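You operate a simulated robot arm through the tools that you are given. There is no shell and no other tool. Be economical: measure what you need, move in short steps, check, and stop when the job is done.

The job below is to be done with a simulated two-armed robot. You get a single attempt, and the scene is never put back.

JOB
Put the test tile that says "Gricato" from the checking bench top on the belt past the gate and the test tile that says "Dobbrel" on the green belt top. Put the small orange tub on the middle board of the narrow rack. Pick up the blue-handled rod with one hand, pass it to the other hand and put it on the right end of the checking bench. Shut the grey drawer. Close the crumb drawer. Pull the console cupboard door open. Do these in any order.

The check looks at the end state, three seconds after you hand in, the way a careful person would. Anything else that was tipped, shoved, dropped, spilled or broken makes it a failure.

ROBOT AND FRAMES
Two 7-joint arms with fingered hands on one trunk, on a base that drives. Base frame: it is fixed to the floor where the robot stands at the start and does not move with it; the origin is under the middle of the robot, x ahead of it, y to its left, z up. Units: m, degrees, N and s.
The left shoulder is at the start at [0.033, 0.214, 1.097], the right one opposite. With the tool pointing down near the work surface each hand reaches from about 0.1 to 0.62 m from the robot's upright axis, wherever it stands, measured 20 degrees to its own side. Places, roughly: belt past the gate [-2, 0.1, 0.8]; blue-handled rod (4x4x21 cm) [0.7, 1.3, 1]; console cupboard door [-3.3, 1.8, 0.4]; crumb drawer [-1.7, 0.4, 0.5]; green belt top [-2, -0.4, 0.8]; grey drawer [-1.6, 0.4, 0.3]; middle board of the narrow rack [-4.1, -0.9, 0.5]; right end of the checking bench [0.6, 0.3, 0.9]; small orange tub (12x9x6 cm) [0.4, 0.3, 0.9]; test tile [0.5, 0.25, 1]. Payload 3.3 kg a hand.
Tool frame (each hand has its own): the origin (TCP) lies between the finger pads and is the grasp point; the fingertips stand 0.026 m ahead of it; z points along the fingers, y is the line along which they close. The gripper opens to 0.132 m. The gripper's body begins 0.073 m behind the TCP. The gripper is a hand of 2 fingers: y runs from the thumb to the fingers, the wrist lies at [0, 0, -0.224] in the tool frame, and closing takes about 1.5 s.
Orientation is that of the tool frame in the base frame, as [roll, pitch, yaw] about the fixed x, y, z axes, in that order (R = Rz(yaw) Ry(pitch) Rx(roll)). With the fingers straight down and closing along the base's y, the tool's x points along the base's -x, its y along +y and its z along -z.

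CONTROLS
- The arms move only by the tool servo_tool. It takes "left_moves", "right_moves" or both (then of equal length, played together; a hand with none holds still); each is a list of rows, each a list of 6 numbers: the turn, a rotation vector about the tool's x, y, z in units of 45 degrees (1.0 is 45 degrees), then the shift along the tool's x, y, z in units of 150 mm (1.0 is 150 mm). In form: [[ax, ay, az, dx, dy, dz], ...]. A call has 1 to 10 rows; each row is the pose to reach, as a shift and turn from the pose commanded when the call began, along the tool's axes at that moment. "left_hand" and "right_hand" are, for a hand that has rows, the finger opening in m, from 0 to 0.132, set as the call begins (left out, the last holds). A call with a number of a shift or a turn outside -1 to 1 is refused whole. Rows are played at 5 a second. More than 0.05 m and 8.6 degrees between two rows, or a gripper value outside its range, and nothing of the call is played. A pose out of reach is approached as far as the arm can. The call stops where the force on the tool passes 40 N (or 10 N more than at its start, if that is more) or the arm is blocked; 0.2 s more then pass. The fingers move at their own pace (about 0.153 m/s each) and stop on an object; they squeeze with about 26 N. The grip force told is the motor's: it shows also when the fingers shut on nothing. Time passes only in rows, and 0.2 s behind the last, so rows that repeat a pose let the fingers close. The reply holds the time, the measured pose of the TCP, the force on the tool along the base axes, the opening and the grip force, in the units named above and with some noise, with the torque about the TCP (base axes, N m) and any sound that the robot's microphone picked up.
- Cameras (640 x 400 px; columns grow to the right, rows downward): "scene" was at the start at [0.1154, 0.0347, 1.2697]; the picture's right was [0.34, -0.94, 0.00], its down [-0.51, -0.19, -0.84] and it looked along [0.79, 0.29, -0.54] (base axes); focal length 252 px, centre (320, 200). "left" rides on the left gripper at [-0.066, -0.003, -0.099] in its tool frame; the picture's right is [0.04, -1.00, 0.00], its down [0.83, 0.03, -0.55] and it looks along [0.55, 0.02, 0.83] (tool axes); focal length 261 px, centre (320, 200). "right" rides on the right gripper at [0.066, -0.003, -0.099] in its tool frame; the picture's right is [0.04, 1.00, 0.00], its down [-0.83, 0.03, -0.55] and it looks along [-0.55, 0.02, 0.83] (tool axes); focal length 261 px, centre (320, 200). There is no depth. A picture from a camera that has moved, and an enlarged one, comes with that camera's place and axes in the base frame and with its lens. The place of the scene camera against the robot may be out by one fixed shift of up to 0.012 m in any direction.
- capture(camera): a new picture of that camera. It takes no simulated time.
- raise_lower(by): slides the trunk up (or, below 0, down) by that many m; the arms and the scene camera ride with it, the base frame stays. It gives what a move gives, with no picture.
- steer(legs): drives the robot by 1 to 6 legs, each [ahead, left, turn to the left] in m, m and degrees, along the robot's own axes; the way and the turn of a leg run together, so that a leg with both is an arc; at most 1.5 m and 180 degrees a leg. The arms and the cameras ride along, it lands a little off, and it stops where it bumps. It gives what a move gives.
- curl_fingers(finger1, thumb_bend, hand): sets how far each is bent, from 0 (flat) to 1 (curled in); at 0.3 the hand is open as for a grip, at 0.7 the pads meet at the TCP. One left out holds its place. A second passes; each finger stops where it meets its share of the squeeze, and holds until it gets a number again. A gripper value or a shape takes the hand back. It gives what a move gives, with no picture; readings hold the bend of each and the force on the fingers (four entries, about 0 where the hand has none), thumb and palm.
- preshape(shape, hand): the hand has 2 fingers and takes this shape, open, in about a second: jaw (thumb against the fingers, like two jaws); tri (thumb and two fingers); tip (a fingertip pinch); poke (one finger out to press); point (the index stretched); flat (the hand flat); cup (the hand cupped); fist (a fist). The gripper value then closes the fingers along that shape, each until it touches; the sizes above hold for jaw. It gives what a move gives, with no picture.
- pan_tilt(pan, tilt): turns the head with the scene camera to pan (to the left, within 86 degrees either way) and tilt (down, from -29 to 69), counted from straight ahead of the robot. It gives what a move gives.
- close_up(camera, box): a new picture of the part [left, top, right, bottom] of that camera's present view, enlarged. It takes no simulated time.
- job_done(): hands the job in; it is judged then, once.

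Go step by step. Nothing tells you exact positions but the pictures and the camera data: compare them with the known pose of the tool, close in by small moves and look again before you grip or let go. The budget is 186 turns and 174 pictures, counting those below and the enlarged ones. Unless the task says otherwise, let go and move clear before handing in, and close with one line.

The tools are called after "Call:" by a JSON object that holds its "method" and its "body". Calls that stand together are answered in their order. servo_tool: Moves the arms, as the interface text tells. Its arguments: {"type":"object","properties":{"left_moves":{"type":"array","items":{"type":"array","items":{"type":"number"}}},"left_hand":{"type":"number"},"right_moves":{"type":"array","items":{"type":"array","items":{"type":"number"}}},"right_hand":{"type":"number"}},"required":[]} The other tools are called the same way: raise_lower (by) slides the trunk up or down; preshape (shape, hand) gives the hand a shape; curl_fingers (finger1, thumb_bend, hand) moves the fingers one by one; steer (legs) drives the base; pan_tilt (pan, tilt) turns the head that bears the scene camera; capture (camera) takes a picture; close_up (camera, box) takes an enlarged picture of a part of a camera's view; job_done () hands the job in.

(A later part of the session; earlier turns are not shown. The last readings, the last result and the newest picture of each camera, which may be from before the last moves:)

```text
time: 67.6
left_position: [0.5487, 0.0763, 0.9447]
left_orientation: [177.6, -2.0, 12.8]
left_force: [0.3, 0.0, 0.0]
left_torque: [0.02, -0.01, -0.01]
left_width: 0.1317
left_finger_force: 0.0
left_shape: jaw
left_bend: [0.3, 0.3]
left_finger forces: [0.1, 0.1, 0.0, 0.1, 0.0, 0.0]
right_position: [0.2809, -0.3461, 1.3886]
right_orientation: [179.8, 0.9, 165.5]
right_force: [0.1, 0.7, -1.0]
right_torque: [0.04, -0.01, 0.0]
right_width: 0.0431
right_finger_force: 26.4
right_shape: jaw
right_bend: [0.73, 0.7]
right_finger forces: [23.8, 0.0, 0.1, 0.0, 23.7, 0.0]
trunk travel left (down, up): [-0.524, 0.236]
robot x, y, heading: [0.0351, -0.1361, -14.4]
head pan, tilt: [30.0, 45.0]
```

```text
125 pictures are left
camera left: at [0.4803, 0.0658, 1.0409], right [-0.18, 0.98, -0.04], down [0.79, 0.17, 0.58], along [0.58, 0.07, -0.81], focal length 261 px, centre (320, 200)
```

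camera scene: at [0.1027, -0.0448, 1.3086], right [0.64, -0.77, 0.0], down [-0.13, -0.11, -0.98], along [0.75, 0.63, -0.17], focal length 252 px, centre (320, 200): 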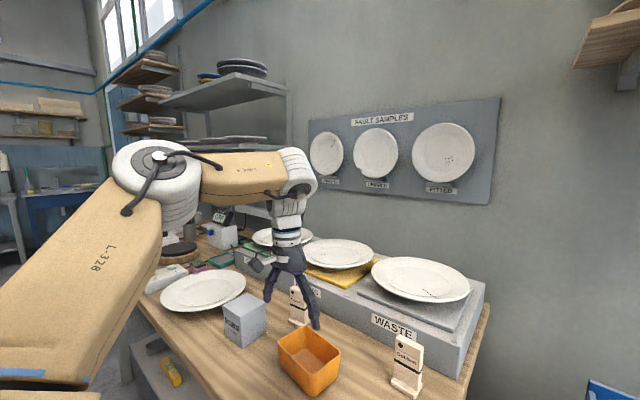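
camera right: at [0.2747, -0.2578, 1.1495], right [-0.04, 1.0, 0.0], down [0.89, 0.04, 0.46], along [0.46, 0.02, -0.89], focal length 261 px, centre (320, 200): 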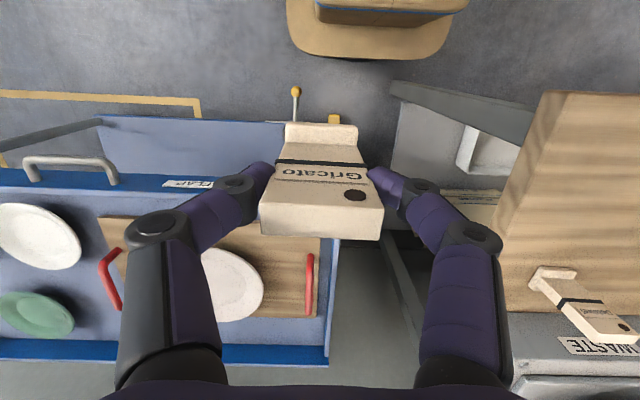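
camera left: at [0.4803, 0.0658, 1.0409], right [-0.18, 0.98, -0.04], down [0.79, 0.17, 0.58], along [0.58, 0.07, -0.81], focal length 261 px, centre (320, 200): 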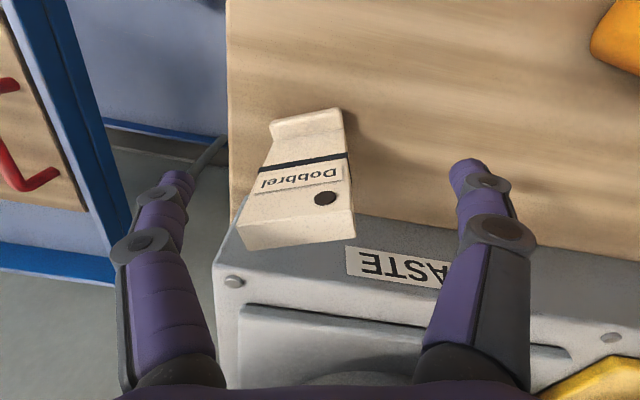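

Call:
{"method": "steer", "body": {"legs": [[0.013, -0.0056, 0]]}}

Call:
{"method": "servo_tool", "body": {"left_moves": [[0, 0, -0.15, 0, 0, 0], [0, 0, -0.15, 0, 0, 0]]}}

Call:
{"method": "capture", "body": {"camera": "left"}}

Call:
{"method": "close_up", "body": {"camera": "scene", "box": [240, 110, 400, 250]}}

```text
time: 68.4
left_position: [0.5603, 0.0676, 0.9439]
left_orientation: [177.7, -2.0, 12.9]
left_force: [0.3, 0.2, 0.7]
left_torque: [0.03, 0.02, 0.05]
left_width: 0.132
left_finger_force: 0.3
left_shape: jaw
left_bend: [0.3, 0.3]
left_finger forces: [0.0, 0.0, 0.0, 0.0, 0.0, 0.0]
right_position: [0.293, -0.3554, 1.3882]
right_orientation: [179.8, 0.9, 165.5]
right_force: [0.6, 0.1, -1.4]
right_torque: [0.01, 0.02, 0.03]
right_width: 0.0429
right_finger_force: 26.0
right_shape: jaw
right_bend: [0.73, 0.7]
right_finger forces: [23.7, 0.1, 0.0, 0.1, 23.7, 0.1]
trunk travel left (down, up): [-0.524, 0.236]
robot x, y, heading: [0.0506, -0.1436, -14.6]
head pan, tilt: [30.0, 45.0]
```

```text
time: 69.0
left_position: [0.5607, 0.068, 0.9446]
left_orientation: [177.4, -1.7, 19.7]
left_force: [0.1, -1.1, -0.1]
left_torque: [0.03, 0.01, -0.02]
left_width: 0.132
left_finger_force: 0.1
left_shape: jaw
left_bend: [0.3, 0.3]
left_finger forces: [0.0, 0.0, 0.0, 0.1, 0.0, 0.1]
right_position: [0.293, -0.3549, 1.3876]
right_orientation: [179.8, 0.9, 165.5]
right_force: [0.3, -0.5, -1.2]
right_torque: [-0.01, 0.01, -0.03]
right_width: 0.0429
right_finger_force: 25.7
right_shape: jaw
right_bend: [0.73, 0.7]
right_finger forces: [23.7, 0.0, 0.0, 0.0, 23.7, 0.0]
trunk travel left (down, up): [-0.524, 0.236]
robot x, y, heading: [0.0473, -0.1391, -14.5]
head pan, tilt: [30.0, 45.0]
```

```text
124 pictures are left
camera left: at [0.4935, 0.05, 1.0411], right [-0.3, 0.95, -0.04], down [0.77, 0.27, 0.58], along [0.56, 0.14, -0.81], focal length 261 px, centre (320, 200)
```

left: 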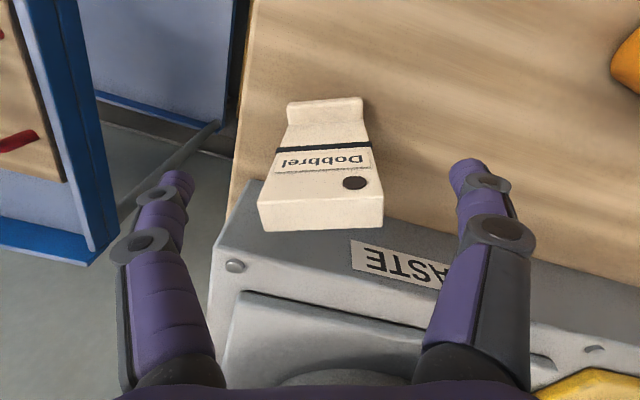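

```text
2.86 times, centred on (320, 180) of scene
camera zoom: at [0.1439, -0.1192, 1.3974], right [0.27, -0.96, 0.0], down [-0.68, -0.19, -0.71], along [0.68, 0.19, -0.71], focal length 719 px, centre (320, 257)
```

zoom: 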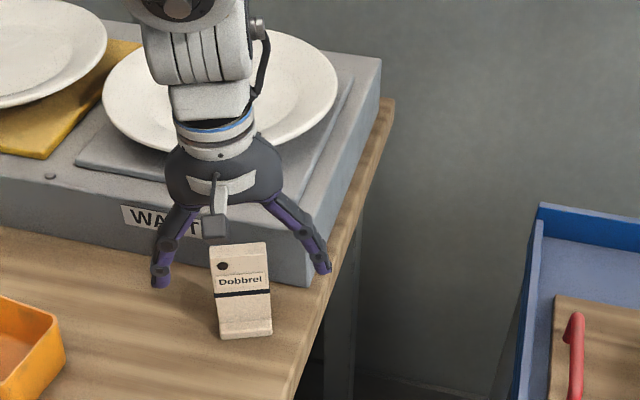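

Call:
{"method": "servo_tool", "body": {"left_moves": [[0, 0, 0, 0, 0, 0], [0, 0, 0, 0, 0, 0], [0, 0, 0, 0, 0, 0], [0, 0, 0, 0, 0, 0], [0, 0, 0, 0, 0, 0], [0, 0, 0, 0, 0, 0], [0, 0, 0, 0, 0, 0]], "left_hand": 0.02}}

Call:
{"method": "capture", "body": {"camera": "left"}}

```text
time: 70.6
left_position: [0.5596, 0.0674, 0.9449]
left_orientation: [177.4, -1.9, 19.6]
left_force: [0.2, 0.2, 0.2]
left_torque: [0.0, 0.0, -0.01]
left_width: 0.0432
left_finger_force: 26.3
left_shape: jaw
left_bend: [0.73, 0.7]
left_finger forces: [23.6, 0.0, 0.1, 0.0, 23.7, 0.0]
right_position: [0.293, -0.3537, 1.3882]
right_orientation: [179.7, 0.9, 165.4]
right_force: [-0.1, -0.5, -0.9]
right_torque: [0.04, 0.02, -0.02]
right_width: 0.043
right_finger_force: 25.7
right_shape: jaw
right_bend: [0.73, 0.7]
right_finger forces: [23.6, 0.1, 0.0, 0.1, 23.6, 0.0]
trunk travel left (down, up): [-0.524, 0.236]
robot x, y, heading: [0.0489, -0.138, -14.6]
head pan, tilt: [30.0, 45.0]
```

```text
122 pictures are left
camera left: at [0.4933, 0.0503, 1.0411], right [-0.3, 0.95, -0.04], down [0.77, 0.27, 0.58], along [0.56, 0.14, -0.81], focal length 261 px, centre (320, 200)
```

left: 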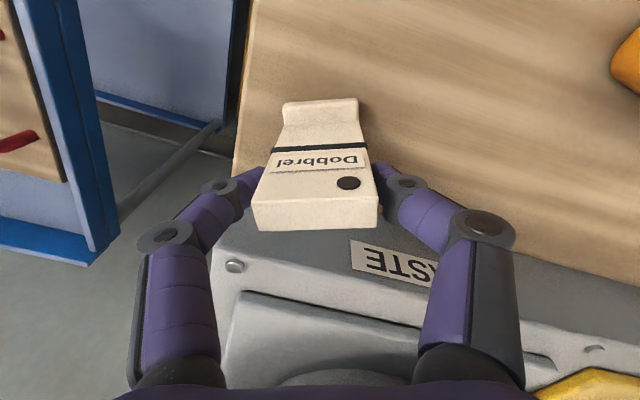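

Dobbrel is gripped. I lift with the trunk, back away and turn round to look at the belts.

Call:
{"method": "raise_lower", "body": {"by": 0.1}}

Call:
{"method": "steer", "body": {"legs": [[-0.45, 0, 0]]}}

Call:
{"method": "pan_tilt", "body": {"pan": 0, "tilt": 30}}

Call:
{"method": "capture", "body": {"camera": "scene"}}

Call:
{"method": "steer", "body": {"legs": [[0, 0, 90], [0, 0, 104]]}}

Call:
{"method": "capture", "body": {"camera": "scene"}}

```text
time: 71.9
left_position: [0.5597, 0.0674, 1.0439]
left_orientation: [177.4, -1.9, 19.7]
left_force: [-0.2, -0.4, -1.2]
left_torque: [0.05, 0.04, -0.01]
left_width: 0.0432
left_finger_force: 26.2
left_shape: jaw
left_bend: [0.73, 0.7]
left_finger forces: [23.6, 0.0, 0.1, 0.0, 23.6, 0.0]
right_position: [0.2938, -0.3536, 1.4885]
right_orientation: [179.9, 0.9, 165.3]
right_force: [0.2, 0.2, -1.5]
right_torque: [0.01, 0.01, 0.02]
right_width: 0.0432
right_finger_force: 26.2
right_shape: jaw
right_bend: [0.73, 0.7]
right_finger forces: [23.7, 0.0, 0.0, 0.0, 23.6, 0.0]
trunk travel left (down, up): [-0.624, 0.136]
robot x, y, heading: [0.0501, -0.1407, -14.7]
head pan, tilt: [30.0, 45.0]
```

```text
time: 74.6
left_position: [0.1224, 0.1811, 1.0442]
left_orientation: [177.4, -1.8, 19.6]
left_force: [-0.3, -1.3, -0.9]
left_torque: [-0.01, -0.01, -0.01]
left_width: 0.043
left_finger_force: 26.0
left_shape: jaw
left_bend: [0.73, 0.7]
left_finger forces: [23.7, 0.0, 0.1, 0.0, 23.7, 0.0]
right_position: [-0.1432, -0.2413, 1.489]
right_orientation: [179.8, 1.0, 165.5]
right_force: [-0.6, -0.2, -1.5]
right_torque: [-0.02, -0.01, 0.03]
right_width: 0.0427
right_finger_force: 26.1
right_shape: jaw
right_bend: [0.73, 0.7]
right_finger forces: [23.7, 0.1, 0.0, 0.1, 23.7, 0.0]
trunk travel left (down, up): [-0.624, 0.136]
robot x, y, heading: [-0.3864, -0.0241, -14.4]
head pan, tilt: [30.0, 45.0]
```

```text
time: 75.6
left_position: [0.1242, 0.1814, 1.0437]
left_orientation: [177.4, -1.8, 19.7]
left_force: [0.9, 0.4, -1.0]
left_torque: [0.01, -0.04, 0.0]
left_width: 0.0432
left_finger_force: 26.6
left_shape: jaw
left_bend: [0.73, 0.7]
left_finger forces: [23.7, 0.1, 0.0, 0.1, 23.7, 0.0]
right_position: [-0.1423, -0.241, 1.4875]
right_orientation: [179.8, 0.9, 165.4]
right_force: [-0.3, -0.9, -1.3]
right_torque: [-0.03, -0.01, 0.05]
right_width: 0.043
right_finger_force: 26.0
right_shape: jaw
right_bend: [0.73, 0.7]
right_finger forces: [23.7, 0.1, 0.0, 0.0, 23.7, 0.0]
trunk travel left (down, up): [-0.624, 0.136]
robot x, y, heading: [-0.3898, -0.0316, -14.3]
head pan, tilt: [0.0, 30.0]
```

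```text
121 pictures are left
camera scene: at [-0.2863, -0.0496, 1.5201], right [-0.25, -0.97, 0.0], down [-0.48, 0.12, -0.87], along [0.84, -0.22, -0.5], focal length 252 px, centre (320, 200)
```

scene: 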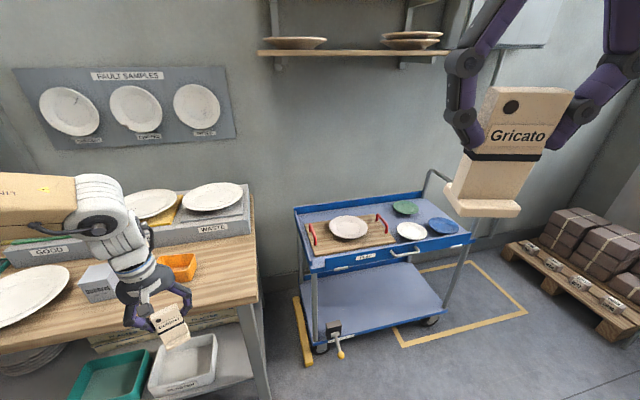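

```text
time: 84.2
left_position: [-0.8326, -0.3542, 1.0449]
left_orientation: [177.2, -1.8, -146.3]
left_force: [-0.6, -0.8, -1.4]
left_torque: [-0.04, 0.01, 0.0]
left_width: 0.0432
left_finger_force: 25.8
left_shape: jaw
left_bend: [0.73, 0.7]
left_finger forces: [23.7, 0.0, 0.1, 0.1, 23.7, 0.0]
right_position: [-0.6768, 0.119, 1.4893]
right_orientation: [179.9, 0.8, -0.5]
right_force: [0.4, -0.2, -0.9]
right_torque: [-0.02, -0.03, -0.01]
right_width: 0.0429
right_finger_force: 25.4
right_shape: jaw
right_bend: [0.73, 0.7]
right_finger forces: [23.5, 0.0, 0.0, 0.1, 23.6, 0.0]
trunk travel left (down, up): [-0.624, 0.136]
robot x, y, heading: [-0.3882, -0.0286, 179.9]
head pan, tilt: [0.0, 30.0]
```

```text
120 pictures are left
camera scene: at [-0.487, -0.0238, 1.5201], right [0.01, 1.0, 0.0], down [0.5, 0.0, -0.87], along [-0.87, 0.01, -0.5], focal length 252 px, centre (320, 200)
```

scene: 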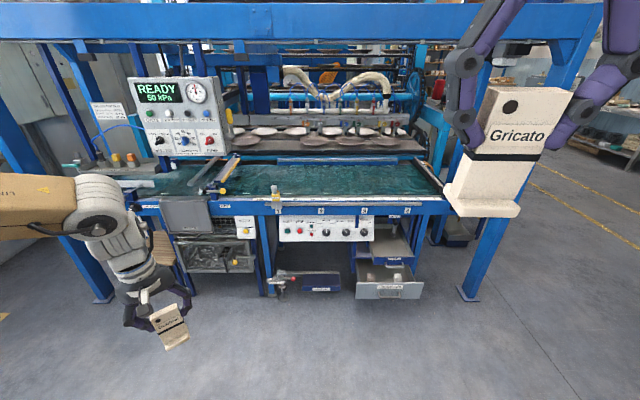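

Call:
{"method": "close_up", "body": {"camera": "scene", "box": [120, 70, 460, 220]}}

Call:
{"method": "close_up", "body": {"camera": "scene", "box": [150, 190, 450, 330]}}

```text
1.88 times, centred on (290, 145) of scene
camera zoom: at [-0.487, -0.0238, 1.5201], right [0.01, 1.0, 0.0], down [0.5, 0.0, -0.87], along [-0.87, 0.01, -0.5], focal length 474 px, centre (376, 304)
```

zoom: 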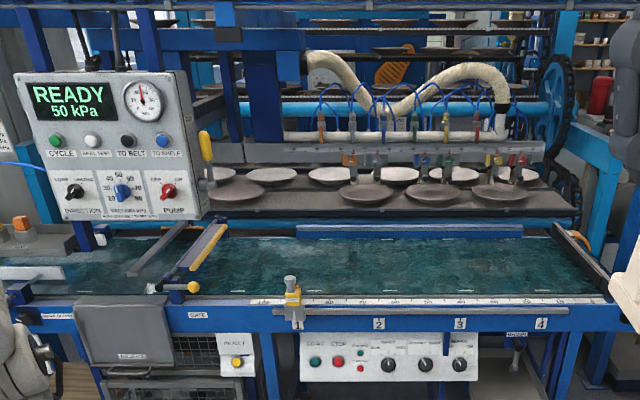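

```text
2.13 times, centred on (300, 260) of scene
camera zoom: at [-0.487, -0.0238, 1.5201], right [0.01, 1.0, 0.0], down [0.5, 0.0, -0.87], along [-0.87, 0.01, -0.5], focal length 537 px, centre (363, 72)
```

zoom: 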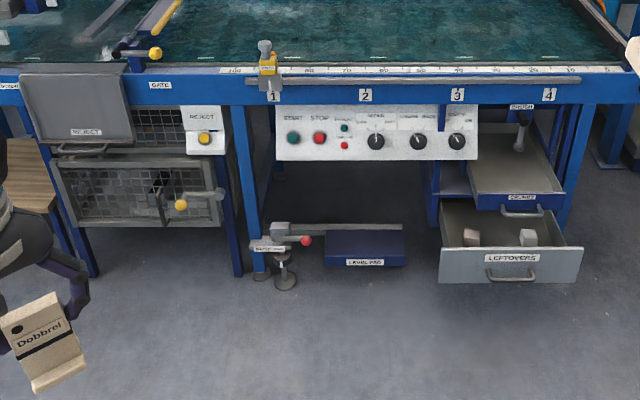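

The belt machine is ahead: gate at y≈-0.63, open drawers "crumbs" and "leftovers" at right. I approach partway and look closer.

Call:
{"method": "steer", "body": {"legs": [[0.6, 0.0, 0]]}}

Call:
{"method": "pan_tilt", "body": {"pan": 20, "tilt": 30}}

Call:
{"method": "capture", "body": {"camera": "scene"}}

Call:
{"method": "pan_tilt", "body": {"pan": -25, "tilt": 45}}

Call:
{"method": "capture", "body": {"camera": "scene"}}

```text
time: 87.6
left_position: [-1.4333, -0.3472, 1.046]
left_orientation: [177.4, -1.7, -146.4]
left_force: [0.1, -0.2, -0.8]
left_torque: [0.01, 0.01, -0.02]
left_width: 0.0431
left_finger_force: 26.2
left_shape: jaw
left_bend: [0.73, 0.7]
left_finger forces: [23.8, 0.0, 0.0, 0.0, 23.8, 0.0]
right_position: [-1.2763, 0.1245, 1.4889]
right_orientation: [179.8, 1.0, -0.6]
right_force: [0.2, 0.3, -1.3]
right_torque: [-0.03, -0.02, -0.01]
right_width: 0.0426
right_finger_force: 26.1
right_shape: jaw
right_bend: [0.73, 0.7]
right_finger forces: [23.6, 0.1, 0.1, 0.1, 23.5, 0.0]
trunk travel left (down, up): [-0.624, 0.136]
robot x, y, heading: [-0.9864, -0.0234, 179.3]
head pan, tilt: [0.0, 30.0]
```

```text
time: 88.4
left_position: [-1.4329, -0.3484, 1.0444]
left_orientation: [177.3, -1.8, -146.5]
left_force: [0.0, 0.3, -1.9]
left_torque: [0.01, 0.02, 0.03]
left_width: 0.0431
left_finger_force: 25.7
left_shape: jaw
left_bend: [0.73, 0.7]
left_finger forces: [23.6, 0.0, 0.0, 0.1, 23.7, 0.1]
right_position: [-1.2752, 0.1246, 1.4884]
right_orientation: [179.9, 0.9, -0.6]
right_force: [0.3, -0.4, -0.8]
right_torque: [-0.05, -0.03, -0.01]
right_width: 0.0426
right_finger_force: 26.2
right_shape: jaw
right_bend: [0.73, 0.7]
right_finger forces: [23.6, 0.0, 0.1, 0.0, 23.6, 0.1]
trunk travel left (down, up): [-0.624, 0.136]
robot x, y, heading: [-0.9888, -0.0209, 179.3]
head pan, tilt: [20.0, 30.0]
```

```text
117 pictures are left
camera scene: at [-1.0821, -0.0491, 1.5201], right [-0.33, 0.94, 0.0], down [0.47, 0.17, -0.87], along [-0.82, -0.29, -0.5], focal length 252 px, centre (320, 200)
```

scene: 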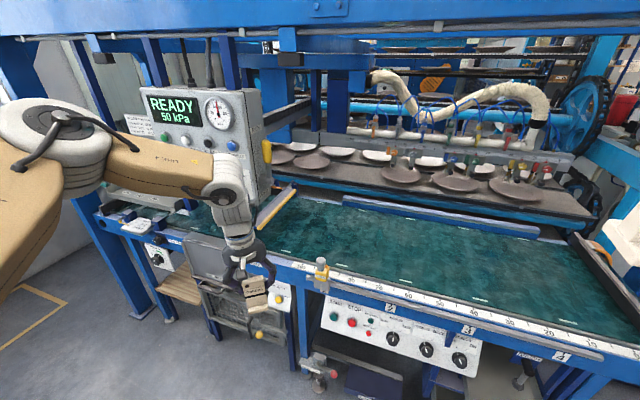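

```text
time: 89.5
left_position: [-1.4339, -0.3482, 1.0457]
left_orientation: [177.3, -1.8, -146.4]
left_force: [0.4, 0.4, -1.1]
left_torque: [0.03, 0.03, -0.01]
left_width: 0.0431
left_finger_force: 26.1
left_shape: jaw
left_bend: [0.73, 0.7]
left_finger forces: [23.7, 0.0, 0.1, 0.0, 23.6, 0.0]
right_position: [-1.276, 0.1254, 1.489]
right_orientation: [179.8, 0.9, -0.5]
right_force: [0.2, 0.1, -1.9]
right_torque: [0.02, 0.0, 0.03]
right_width: 0.0426
right_finger_force: 26.0
right_shape: jaw
right_bend: [0.73, 0.7]
right_finger forces: [23.6, 0.0, 0.1, 0.0, 23.6, 0.0]
trunk travel left (down, up): [-0.624, 0.136]
robot x, y, heading: [-0.9838, -0.0221, 179.5]
head pan, tilt: [-25.0, 45.0]
```

```text
116 pictures are left
camera scene: at [-1.0704, 0.016, 1.4975], right [0.43, 0.9, 0.0], down [0.64, -0.3, -0.71], along [-0.64, 0.3, -0.71], focal length 252 px, centre (320, 200)
```

scene: 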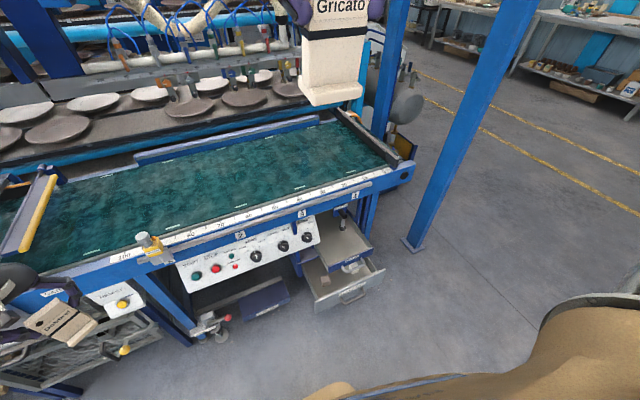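

The overhead beam and control panel limit me, so I'll come in angled (heading ~150°), trunk a bit lower, and place Dobbrel with the left hand around y≈-0.06.

Call:
{"method": "steer", "body": {"legs": [[0, 0, -29.4]]}}

Call:
{"method": "raise_lower", "body": {"by": -0.07}}

Call:
{"method": "steer", "body": {"legs": [[0.2, 0.1, 0]]}}

Call:
{"method": "pan_tilt", "body": {"pan": 45, "tilt": 25}}

Call:
{"method": "capture", "body": {"camera": "scene"}}

Call:
{"method": "capture", "body": {"camera": "left"}}

```text
time: 91.4
left_position: [-1.5358, -0.0831, 1.0446]
left_orientation: [177.4, -1.8, -176.1]
left_force: [0.9, -0.4, -1.2]
left_torque: [0.02, -0.01, 0.02]
left_width: 0.043
left_finger_force: 26.0
left_shape: jaw
left_bend: [0.73, 0.7]
left_finger forces: [23.8, 0.0, 0.0, 0.1, 23.7, 0.1]
right_position: [-1.1653, 0.2482, 1.4883]
right_orientation: [179.8, 0.9, -30.2]
right_force: [-0.2, -0.6, -1.4]
right_torque: [-0.03, 0.0, 0.03]
right_width: 0.0428
right_finger_force: 26.3
right_shape: jaw
right_bend: [0.73, 0.7]
right_finger forces: [23.5, 0.0, 0.1, 0.0, 23.6, 0.0]
trunk travel left (down, up): [-0.624, 0.136]
robot x, y, heading: [-0.9852, -0.0224, 149.3]
head pan, tilt: [-25.0, 45.0]
```

```text
time: 92.5
left_position: [-1.536, -0.0858, 0.9746]
left_orientation: [177.3, -1.8, -176.1]
left_force: [-1.2, 0.4, -1.0]
left_torque: [0.0, -0.01, -0.01]
left_width: 0.043
left_finger_force: 26.3
left_shape: jaw
left_bend: [0.73, 0.7]
left_finger forces: [23.6, 0.0, 0.0, 0.1, 23.7, 0.1]
right_position: [-1.1635, 0.2489, 1.4181]
right_orientation: [179.9, 1.0, -30.2]
right_force: [0.3, -0.8, -1.2]
right_torque: [0.01, 0.03, -0.03]
right_width: 0.0428
right_finger_force: 25.7
right_shape: jaw
right_bend: [0.73, 0.7]
right_finger forces: [23.6, 0.0, 0.0, 0.0, 23.7, 0.0]
trunk travel left (down, up): [-0.554, 0.206]
robot x, y, heading: [-0.9862, -0.0245, 149.9]
head pan, tilt: [-25.0, 45.0]
```

```text
time: 94.2
left_position: [-1.7622, -0.0701, 0.9743]
left_orientation: [177.4, -1.7, -176.1]
left_force: [0.0, 0.7, -1.8]
left_torque: [-0.02, 0.02, -0.01]
left_width: 0.0431
left_finger_force: 26.1
left_shape: jaw
left_bend: [0.73, 0.7]
left_finger forces: [23.6, 0.0, 0.1, 0.0, 23.7, 0.0]
right_position: [-1.3917, 0.2632, 1.4178]
right_orientation: [179.8, 0.9, -30.4]
right_force: [-0.3, 0.4, -1.3]
right_torque: [-0.02, -0.01, 0.02]
right_width: 0.0425
right_finger_force: 26.3
right_shape: jaw
right_bend: [0.73, 0.7]
right_finger forces: [23.5, 0.0, 0.0, 0.0, 23.7, 0.0]
trunk travel left (down, up): [-0.554, 0.206]
robot x, y, heading: [-1.2138, -0.0074, 149.5]
head pan, tilt: [-25.0, 45.0]
```

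```text
time: 95.6
left_position: [-1.7612, -0.0708, 0.9753]
left_orientation: [177.4, -1.8, -176.2]
left_force: [0.3, -0.2, -0.9]
left_torque: [-0.03, -0.01, -0.05]
left_width: 0.043
left_finger_force: 25.9
left_shape: jaw
left_bend: [0.73, 0.7]
left_finger forces: [23.7, 0.0, 0.1, 0.1, 23.8, 0.0]
right_position: [-1.3889, 0.2636, 1.4179]
right_orientation: [179.8, 1.0, -30.3]
right_force: [0.2, 0.7, -1.7]
right_torque: [0.01, 0.0, -0.03]
right_width: 0.0426
right_finger_force: 26.3
right_shape: jaw
right_bend: [0.73, 0.7]
right_finger forces: [23.5, 0.0, 0.1, 0.1, 23.6, 0.1]
trunk travel left (down, up): [-0.554, 0.206]
robot x, y, heading: [-1.212, -0.0059, 149.6]
head pan, tilt: [45.0, 25.0]
```

```text
115 pictures are left
camera scene: at [-1.3116, -0.0211, 1.458], right [-0.25, 0.97, 0.0], down [0.41, 0.11, -0.91], along [-0.88, -0.23, -0.42], focal length 252 px, centre (320, 200)
```

scene: 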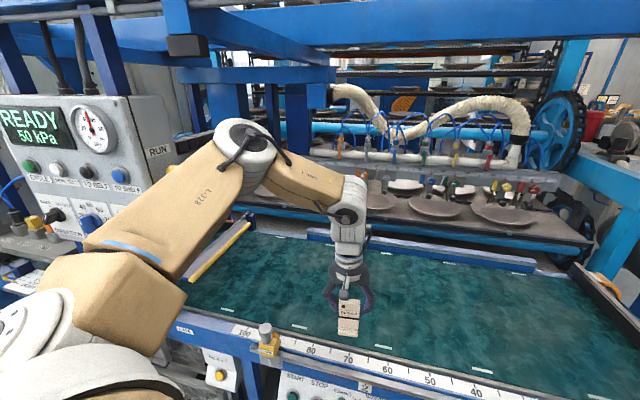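

```text
114 pictures are left
camera left: at [-1.6922, -0.0734, 1.0712], right [0.03, -1.0, -0.04], down [-0.81, -0.05, 0.58], along [-0.58, 0.02, -0.81], focal length 261 px, centre (320, 200)
```

left: 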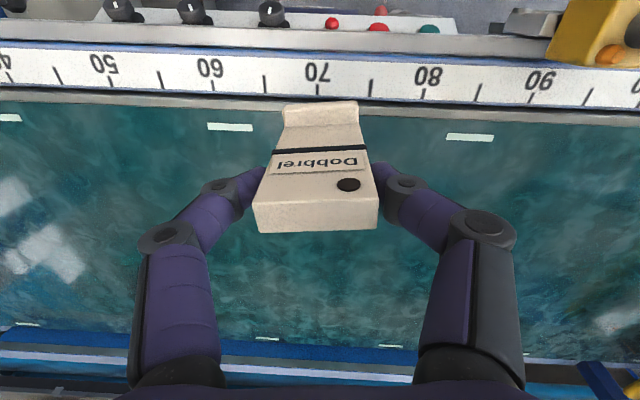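

Call:
{"method": "steer", "body": {"legs": [[0.11, 0.035, 0]]}}

Call:
{"method": "raise_lower", "body": {"by": -0.07}}

Call:
{"method": "capture", "body": {"camera": "scene"}}

Call:
{"method": "capture", "body": {"camera": "left"}}

```text
time: 96.8
left_position: [-1.8744, -0.0428, 0.9745]
left_orientation: [177.4, -1.7, -176.2]
left_force: [-0.7, 0.4, -1.1]
left_torque: [-0.01, -0.01, -0.03]
left_width: 0.0428
left_finger_force: 26.2
left_shape: jaw
left_bend: [0.73, 0.7]
left_finger forces: [23.7, 0.0, 0.1, 0.1, 23.7, 0.0]
right_position: [-1.504, 0.2891, 1.4184]
right_orientation: [179.9, 0.9, -30.4]
right_force: [-0.2, 1.1, -0.3]
right_torque: [0.03, -0.03, 0.01]
right_width: 0.0429
right_finger_force: 26.0
right_shape: jaw
right_bend: [0.73, 0.7]
right_finger forces: [23.5, 0.1, 0.0, 0.1, 23.6, 0.1]
trunk travel left (down, up): [-0.554, 0.206]
robot x, y, heading: [-1.3246, 0.0184, 149.7]
head pan, tilt: [45.0, 25.0]
```

```text
time: 97.9
left_position: [-1.8725, -0.0447, 0.9044]
left_orientation: [177.3, -1.9, -176.2]
left_force: [0.0, -0.1, -0.9]
left_torque: [0.0, -0.02, -0.04]
left_width: 0.0433
left_finger_force: 25.6
left_shape: jaw
left_bend: [0.73, 0.7]
left_finger forces: [24.8, 0.0, 0.0, 0.1, 24.7, 0.1]
right_position: [-1.5023, 0.2885, 1.3486]
right_orientation: [179.9, 1.0, -30.3]
right_force: [-0.2, -0.3, -1.6]
right_torque: [-0.01, 0.02, -0.01]
right_width: 0.0428
right_finger_force: 26.1
right_shape: jaw
right_bend: [0.73, 0.7]
right_finger forces: [23.6, 0.0, 0.0, 0.0, 23.7, 0.1]
trunk travel left (down, up): [-0.484, 0.276]
robot x, y, heading: [-1.3264, 0.0186, 149.8]
head pan, tilt: [45.0, 25.0]
```

```text
113 pictures are left
camera scene: at [-1.4278, 0.0067, 1.388], right [-0.25, 0.97, 0.0], down [0.41, 0.11, -0.91], along [-0.88, -0.23, -0.42], focal length 252 px, centre (320, 200)
```

scene: 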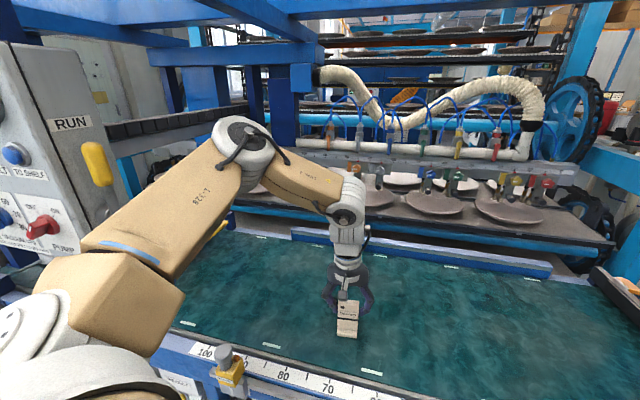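

```text
112 pictures are left
camera left: at [-1.8048, -0.0473, 1.0014], right [0.02, -1.0, -0.04], down [-0.81, -0.05, 0.58], along [-0.58, 0.02, -0.81], focal length 261 px, centre (320, 200)
```

left: 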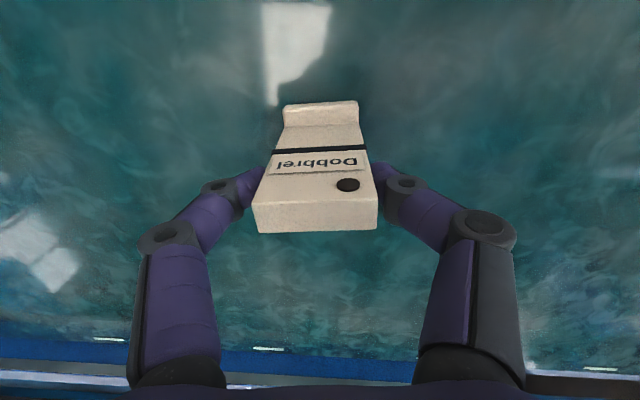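

Call:
{"method": "raise_lower", "body": {"by": -0.012}}

Call:
{"method": "close_up", "body": {"camera": "scene", "box": [270, 220, 430, 380]}}

```text
time: 98.4
left_position: [-1.8759, -0.0414, 0.9016]
left_orientation: [177.1, -2.3, -176.0]
left_force: [8.4, -5.5, 27.5]
left_torque: [-0.31, -0.14, 0.02]
left_width: 0.0469
left_finger_force: 26.2
left_shape: jaw
left_bend: [0.75, 0.72]
left_finger forces: [27.1, 0.0, 0.1, 0.0, 32.8, 0.0]
right_position: [-1.5001, 0.2896, 1.3386]
right_orientation: [179.7, 1.0, -30.4]
right_force: [0.2, 0.2, -1.0]
right_torque: [0.02, -0.03, 0.01]
right_width: 0.0426
right_finger_force: 25.9
right_shape: jaw
right_bend: [0.73, 0.7]
right_finger forces: [23.5, 0.1, 0.1, 0.0, 23.7, 0.1]
trunk travel left (down, up): [-0.475, 0.286]
robot x, y, heading: [-1.3262, 0.018, 149.5]
head pan, tilt: [45.0, 25.0]
stopped: the force on the tool passed its limit at 43 N (the readings are from after the stop); the commanded pose is now the measured one
```

```text
2.50 times, centred on (350, 300) of scene
camera zoom: at [-1.4261, 0.0069, 1.3786], right [-0.25, 0.97, 0.0], down [0.41, 0.11, -0.91], along [-0.88, -0.23, -0.42], focal length 629 px, centre (245, -50)
```

zoom: 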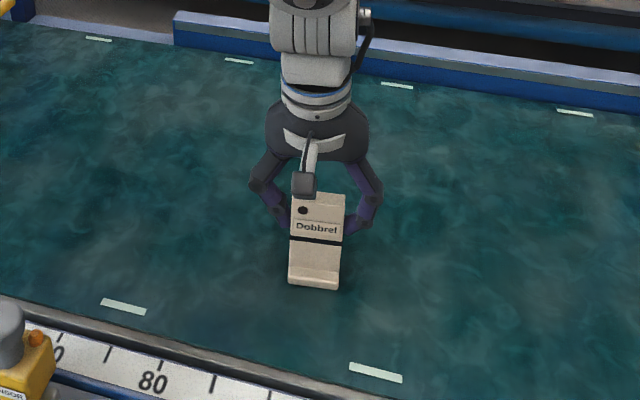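

Contact with the belt; I ease up slightly and open the left hand.

Call:
{"method": "raise_lower", "body": {"by": 0.007}}

Call:
{"method": "servo_tool", "body": {"left_moves": [[0, 0, 0, 0, 0, 0], [0, 0, 0, 0, 0, 0], [0, 0, 0, 0, 0, 0], [0, 0, 0, 0, 0, 0], [0, 0, 0, 0, 0, 0]], "left_hand": 0.132}}

Call:
{"method": "capture", "body": {"camera": "left"}}

Call:
{"method": "close_up", "body": {"camera": "scene", "box": [270, 220, 430, 380]}}

```text
time: 98.9
left_position: [-1.877, -0.0439, 0.9042]
left_orientation: [177.1, -2.2, -176.1]
left_force: [0.3, -0.3, -1.3]
left_torque: [0.03, -0.03, -0.02]
left_width: 0.0452
left_finger_force: 26.3
left_shape: jaw
left_bend: [0.74, 0.71]
left_finger forces: [25.6, 0.0, 0.0, 0.0, 25.5, 0.0]
right_position: [-1.5024, 0.2893, 1.3445]
right_orientation: [179.8, 1.0, -30.3]
right_force: [0.5, -0.3, -1.0]
right_torque: [-0.01, 0.02, -0.02]
right_width: 0.0429
right_finger_force: 26.3
right_shape: jaw
right_bend: [0.73, 0.7]
right_finger forces: [23.6, 0.0, 0.0, 0.0, 23.6, 0.1]
trunk travel left (down, up): [-0.482, 0.279]
robot x, y, heading: [-1.3271, 0.0148, 149.8]
head pan, tilt: [45.0, 25.0]
```

```text
time: 100.1
left_position: [-1.8759, -0.0426, 0.9058]
left_orientation: [177.1, -2.2, -176.1]
left_force: [0.0, 0.0, 0.2]
left_torque: [0.02, 0.01, -0.01]
left_width: 0.1319
left_finger_force: 0.0
left_shape: jaw
left_bend: [0.3, 0.3]
left_finger forces: [0.0, 0.0, 0.0, 0.0, 0.0, 0.0]
right_position: [-1.502, 0.2896, 1.3462]
right_orientation: [179.7, 0.8, -30.5]
right_force: [-0.9, 0.2, -0.7]
right_torque: [-0.04, -0.04, -0.01]
right_width: 0.043
right_finger_force: 25.9
right_shape: jaw
right_bend: [0.73, 0.7]
right_finger forces: [23.7, 0.0, 0.1, 0.1, 23.6, 0.0]
trunk travel left (down, up): [-0.482, 0.279]
robot x, y, heading: [-1.3263, 0.0179, 149.6]
head pan, tilt: [45.0, 25.0]
```

```text
110 pictures are left
camera left: at [-1.8069, -0.0461, 1.0012], right [0.03, -1.0, -0.05], down [-0.81, -0.05, 0.59], along [-0.59, 0.02, -0.81], focal length 261 px, centre (320, 200)
```

left: 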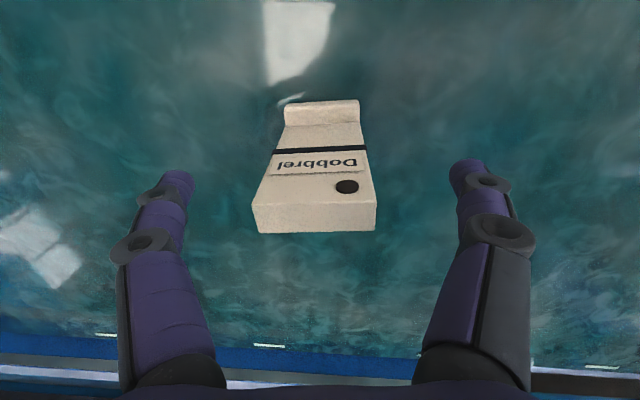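

```text
2.50 times, centred on (350, 300) of scene
camera zoom: at [-1.4281, 0.007, 1.3853], right [-0.25, 0.97, 0.0], down [0.41, 0.11, -0.91], along [-0.88, -0.23, -0.42], focal length 629 px, centre (245, -50)
```

zoom: 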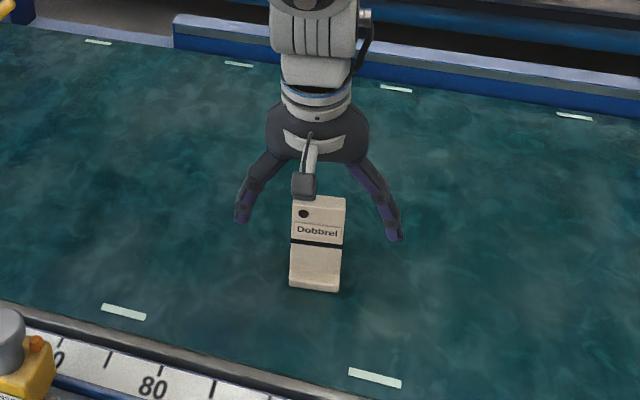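

Dobbrel stands on the belt. I lift clear, back out, and next deal with the drawers using the free left hand.

Call:
{"method": "raise_lower", "body": {"by": 0.11}}

Call:
{"method": "steer", "body": {"legs": [[-0.3, -0.13, 0], [-0.1, 0, 30]]}}

Call:
{"method": "pan_tilt", "body": {"pan": -20, "tilt": 45}}

Call:
{"method": "capture", "body": {"camera": "scene"}}

```text
time: 101.5
left_position: [-1.8772, -0.0418, 1.0148]
left_orientation: [177.1, -2.2, -176.1]
left_force: [0.0, 0.4, 0.0]
left_torque: [-0.04, -0.01, -0.01]
left_width: 0.1319
left_finger_force: 0.1
left_shape: jaw
left_bend: [0.3, 0.3]
left_finger forces: [0.1, 0.0, 0.1, 0.0, 0.0, 0.0]
right_position: [-1.5029, 0.2893, 1.4556]
right_orientation: [179.8, 1.0, -30.5]
right_force: [-0.2, 0.6, -0.1]
right_torque: [-0.02, -0.02, -0.03]
right_width: 0.0427
right_finger_force: 25.6
right_shape: jaw
right_bend: [0.73, 0.7]
right_finger forces: [23.7, 0.0, 0.0, 0.0, 23.6, 0.0]
trunk travel left (down, up): [-0.592, 0.169]
robot x, y, heading: [-1.3297, 0.0164, 149.8]
head pan, tilt: [45.0, 25.0]
```

```text
time: 105.2
left_position: [-1.3545, -0.3748, 1.0153]
left_orientation: [177.1, -2.3, -146.0]
left_force: [-0.2, 0.5, 0.2]
left_torque: [0.01, 0.02, 0.05]
left_width: 0.1318
left_finger_force: 0.0
left_shape: jaw
left_bend: [0.3, 0.3]
left_finger forces: [0.0, 0.0, 0.1, 0.1, 0.1, 0.1]
right_position: [-1.196, 0.0984, 1.4549]
right_orientation: [179.8, 0.9, -0.3]
right_force: [0.0, -0.5, -1.7]
right_torque: [-0.03, 0.01, 0.01]
right_width: 0.0427
right_finger_force: 26.3
right_shape: jaw
right_bend: [0.73, 0.7]
right_finger forces: [23.5, 0.0, 0.0, 0.0, 23.6, 0.0]
trunk travel left (down, up): [-0.592, 0.169]
robot x, y, heading: [-0.9101, -0.0473, 179.7]
head pan, tilt: [45.0, 25.0]
```

```text
time: 106.5
left_position: [-1.3545, -0.3752, 1.014]
left_orientation: [177.2, -2.2, -146.0]
left_force: [0.3, -1.0, -1.0]
left_torque: [0.0, 0.02, 0.0]
left_width: 0.1319
left_finger_force: 0.1
left_shape: jaw
left_bend: [0.3, 0.3]
left_finger forces: [0.0, 0.0, 0.0, 0.0, 0.0, 0.0]
right_position: [-1.1958, 0.1002, 1.4561]
right_orientation: [179.8, 0.9, -0.3]
right_force: [-0.2, 0.0, -1.0]
right_torque: [-0.02, 0.01, 0.0]
right_width: 0.0427
right_finger_force: 25.7
right_shape: jaw
right_bend: [0.73, 0.7]
right_finger forces: [23.6, 0.0, 0.0, 0.1, 23.6, 0.0]
trunk travel left (down, up): [-0.592, 0.169]
robot x, y, heading: [-0.9041, -0.0489, 179.8]
head pan, tilt: [-20.0, 45.0]
```

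```text
108 pictures are left
camera scene: at [-0.9939, -0.015, 1.4649], right [0.35, 0.94, 0.0], down [0.66, -0.24, -0.71], along [-0.66, 0.24, -0.71], focal length 252 px, centre (320, 200)
```

scene: 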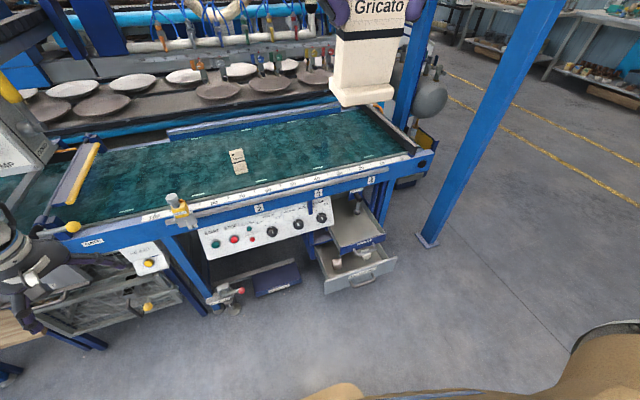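

Call:
{"method": "steer", "body": {"legs": [[0.05, -0.73, 0]]}}

Call:
{"method": "raise_lower", "body": {"by": -0.45}}

Call:
{"method": "pan_tilt", "body": {"pan": 15, "tilt": 45}}

Call:
{"method": "capture", "body": {"camera": "scene"}}

Call:
{"method": "capture", "body": {"camera": "left"}}

```text
time: 110.5
left_position: [-1.4032, 0.3632, 1.0159]
left_orientation: [177.1, -2.2, -145.9]
left_force: [-0.5, -0.5, 0.3]
left_torque: [0.01, 0.0, 0.04]
left_width: 0.1321
left_finger_force: 0.0
left_shape: jaw
left_bend: [0.3, 0.3]
left_finger forces: [0.1, 0.0, 0.1, 0.1, 0.0, 0.0]
right_position: [-1.2446, 0.8377, 1.455]
right_orientation: [179.9, 0.9, -0.2]
right_force: [0.7, -0.2, -1.1]
right_torque: [-0.01, -0.04, 0.01]
right_width: 0.0427
right_finger_force: 25.7
right_shape: jaw
right_bend: [0.73, 0.7]
right_finger forces: [23.7, 0.0, 0.0, 0.0, 23.7, 0.1]
trunk travel left (down, up): [-0.592, 0.169]
robot x, y, heading: [-0.9567, 0.6914, 180.0]
head pan, tilt: [-20.0, 45.0]
```

```text
refused: -0.45 is not a number from -0.4 to 0.4
```

```text
time: 111.6
left_position: [-1.4023, 0.3627, 1.0154]
left_orientation: [177.1, -2.1, -146.0]
left_force: [-0.3, 0.6, 0.2]
left_torque: [0.0, 0.01, 0.0]
left_width: 0.1319
left_finger_force: 0.1
left_shape: jaw
left_bend: [0.3, 0.3]
left_finger forces: [0.0, 0.1, 0.1, 0.1, 0.0, 0.0]
right_position: [-1.2452, 0.8374, 1.4547]
right_orientation: [179.9, 0.9, -0.3]
right_force: [0.3, -0.2, -0.4]
right_torque: [-0.01, 0.0, 0.02]
right_width: 0.0426
right_finger_force: 26.1
right_shape: jaw
right_bend: [0.73, 0.7]
right_finger forces: [23.7, 0.1, 0.0, 0.0, 23.6, 0.0]
trunk travel left (down, up): [-0.592, 0.169]
robot x, y, heading: [-0.9555, 0.6905, 180.0]
head pan, tilt: [15.0, 45.0]
```

```text
107 pictures are left
camera scene: at [-1.0445, 0.6742, 1.4649], right [-0.26, 0.97, 0.0], down [0.68, 0.18, -0.71], along [-0.68, -0.18, -0.71], focal length 252 px, centre (320, 200)
```

scene: 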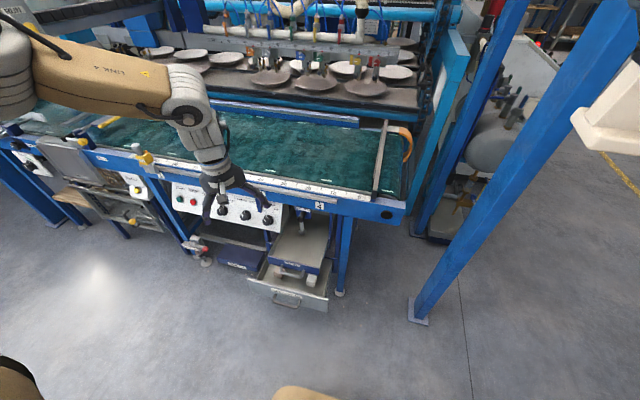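

```text
106 pictures are left
camera left: at [-1.3402, 0.3939, 1.1112], right [0.52, -0.85, -0.05], down [-0.67, -0.45, 0.59], along [-0.52, -0.27, -0.81], focal length 261 px, centre (320, 200)
```

left: 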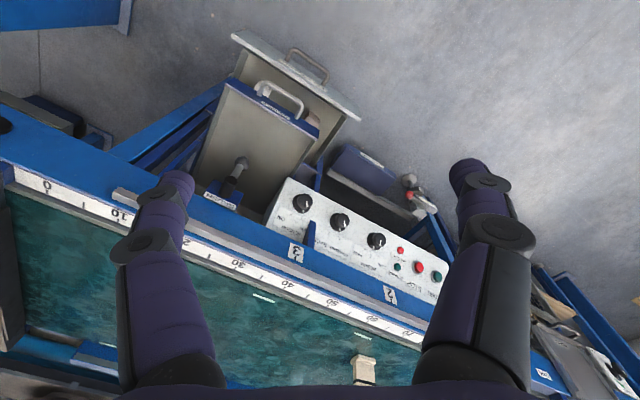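

I rotate the left hand square, close it, and lower it in front of the crumb drawer handle.

Call:
{"method": "servo_tool", "body": {"left_moves": [[0, 0, 0.15, 0, 0, 0.15], [0, 0, 0.3, 0, 0, 0.3], [0, 0, 0.45, 0, 0, 0.5], [0, 0, 0.6, 0, 0, 0.7], [0, 0, 0.75, 0, 0, 0.85], [0, 0, 0.75, 0, 0, 1.0], [0, 0, 0.75, 0, 0, 1.0]], "left_hand": 0.0}}

Call:
{"method": "raise_lower", "body": {"by": -0.35}}

Call:
{"method": "capture", "body": {"camera": "scene"}}

Call:
{"method": "capture", "body": {"camera": "left"}}

```text
time: 113.2
left_position: [-1.3611, 0.3333, 0.9463]
left_orientation: [178.8, -3.6, -179.7]
left_force: [0.2, -0.1, 0.2]
left_torque: [0.02, 0.01, 0.0]
left_width: 0.0
left_finger_force: 25.7
left_shape: jaw
left_bend: [0.62, 0.7]
left_finger forces: [0.0, 0.0, 0.0, 0.0, 0.0, 0.1]
left hand out of reach, approached as far as the arm can: row 1, 2, 3, 4, 5, 6, 7
right_position: [-1.2451, 0.8367, 1.4549]
right_orientation: [179.8, 0.9, -0.2]
right_force: [-0.1, -0.8, -1.1]
right_torque: [0.03, -0.02, -0.01]
right_width: 0.0426
right_finger_force: 26.3
right_shape: jaw
right_bend: [0.73, 0.7]
right_finger forces: [23.6, 0.1, 0.0, 0.1, 23.6, 0.0]
trunk travel left (down, up): [-0.592, 0.169]
robot x, y, heading: [-0.958, 0.6898, 179.8]
head pan, tilt: [15.0, 45.0]
```

```text
time: 116.6
left_position: [-1.361, 0.3329, 0.5943]
left_orientation: [178.9, -3.5, -179.6]
left_force: [-0.3, 0.9, 0.4]
left_torque: [-0.03, 0.0, 0.0]
left_width: 0.0
left_finger_force: 26.3
left_shape: jaw
left_bend: [0.62, 0.7]
left_finger forces: [0.0, 0.0, 0.0, 0.0, 0.0, 0.0]
right_position: [-1.2545, 0.8359, 1.098]
right_orientation: [179.7, -0.6, -0.1]
right_force: [-0.2, -0.2, -1.6]
right_torque: [-0.01, 0.0, -0.03]
right_width: 0.0426
right_finger_force: 25.9
right_shape: jaw
right_bend: [0.73, 0.7]
right_finger forces: [23.5, 0.1, 0.1, 0.0, 23.6, 0.1]
trunk travel left (down, up): [-0.242, 0.519]
robot x, y, heading: [-0.9577, 0.6911, 179.9]
head pan, tilt: [15.0, 45.0]
```

```text
105 pictures are left
camera scene: at [-1.0899, 0.6741, 1.1123], right [-0.26, 0.97, 0.0], down [0.68, 0.18, -0.71], along [-0.68, -0.18, -0.71], focal length 252 px, centre (320, 200)
```

scene: 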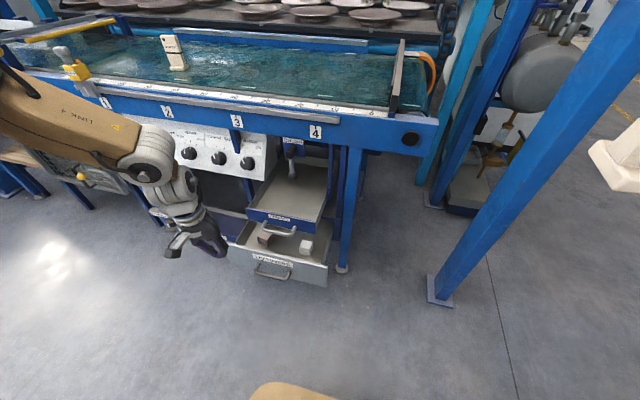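

```text
104 pictures are left
camera left: at [-1.2895, 0.3274, 0.6898], right [-0.04, -1.0, -0.02], down [-0.8, 0.02, 0.6], along [-0.6, 0.04, -0.8], focal length 261 px, centre (320, 200)
```

left: 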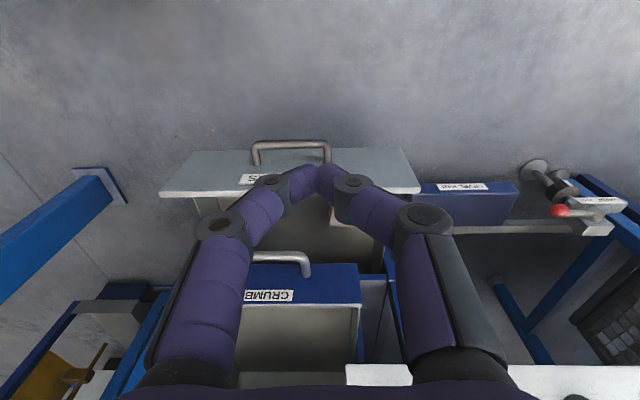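

Call:
{"method": "steer", "body": {"legs": [[0, -0.06, 0]]}}

Call:
{"method": "raise_lower", "body": {"by": -0.11}}

Call:
{"method": "capture", "body": {"camera": "scene"}}

Call:
{"method": "capture", "body": {"camera": "left"}}

```text
time: 117.5
left_position: [-1.3611, 0.3931, 0.5961]
left_orientation: [178.8, -3.6, -179.7]
left_force: [-0.1, -0.5, 0.1]
left_torque: [-0.02, 0.03, -0.03]
left_width: 0.0
left_finger_force: 26.0
left_shape: jaw
left_bend: [0.62, 0.7]
left_finger forces: [0.0, 0.1, 0.0, 0.0, 0.0, 0.0]
right_position: [-1.2561, 0.8989, 1.0977]
right_orientation: [179.7, -0.6, -0.3]
right_force: [0.0, -0.2, -1.3]
right_torque: [-0.01, 0.0, 0.0]
right_width: 0.0427
right_finger_force: 25.9
right_shape: jaw
right_bend: [0.73, 0.7]
right_finger forces: [23.6, 0.0, 0.0, 0.0, 23.6, 0.0]
trunk travel left (down, up): [-0.242, 0.519]
robot x, y, heading: [-0.9567, 0.7548, 180.2]
head pan, tilt: [15.0, 45.0]
```

```text
time: 119.0
left_position: [-1.3604, 0.3936, 0.4852]
left_orientation: [178.8, -3.6, -179.8]
left_force: [-0.2, -0.8, 0.5]
left_torque: [-0.01, -0.03, -0.02]
left_width: 0.0
left_finger_force: 25.6
left_shape: jaw
left_bend: [0.61, 0.7]
left_finger forces: [0.1, 0.0, 0.0, 0.0, 0.0, 0.0]
right_position: [-1.2903, 0.8975, 0.9578]
right_orientation: [179.5, -6.7, -0.1]
right_force: [0.3, 0.4, -1.4]
right_torque: [-0.01, 0.02, -0.01]
right_width: 0.0426
right_finger_force: 25.8
right_shape: jaw
right_bend: [0.73, 0.7]
right_finger forces: [23.5, 0.0, 0.0, 0.1, 23.7, 0.1]
trunk travel left (down, up): [-0.132, 0.629]
robot x, y, heading: [-0.959, 0.7513, 180.1]
head pan, tilt: [15.0, 45.0]
```

```text
103 pictures are left
camera scene: at [-1.1236, 0.735, 0.999], right [-0.26, 0.97, 0.0], down [0.68, 0.18, -0.71], along [-0.68, -0.18, -0.71], focal length 252 px, centre (320, 200)
```

scene: 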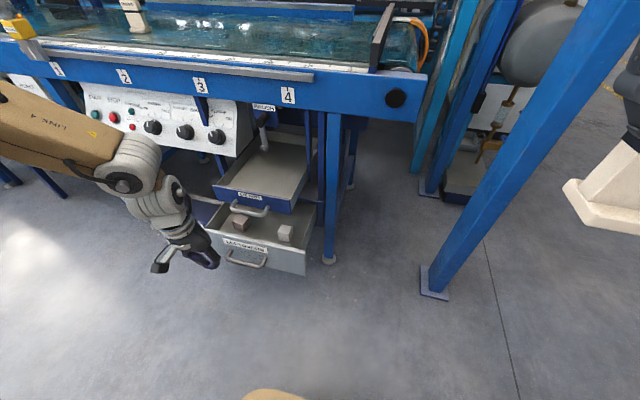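

```text
102 pictures are left
camera left: at [-1.2894, 0.3884, 0.5799], right [-0.04, -1.0, -0.02], down [-0.8, 0.02, 0.6], along [-0.6, 0.04, -0.8], focal length 261 px, centre (320, 200)
```

left: 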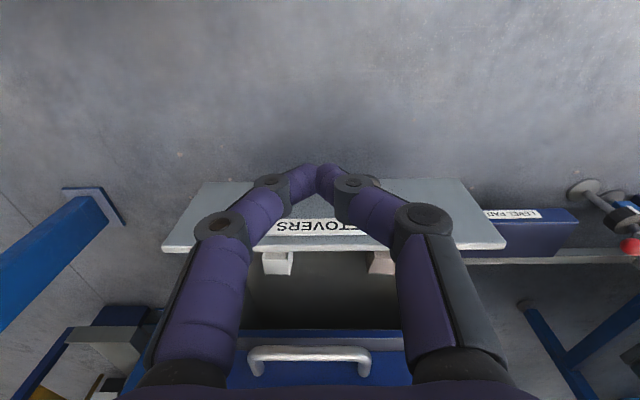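

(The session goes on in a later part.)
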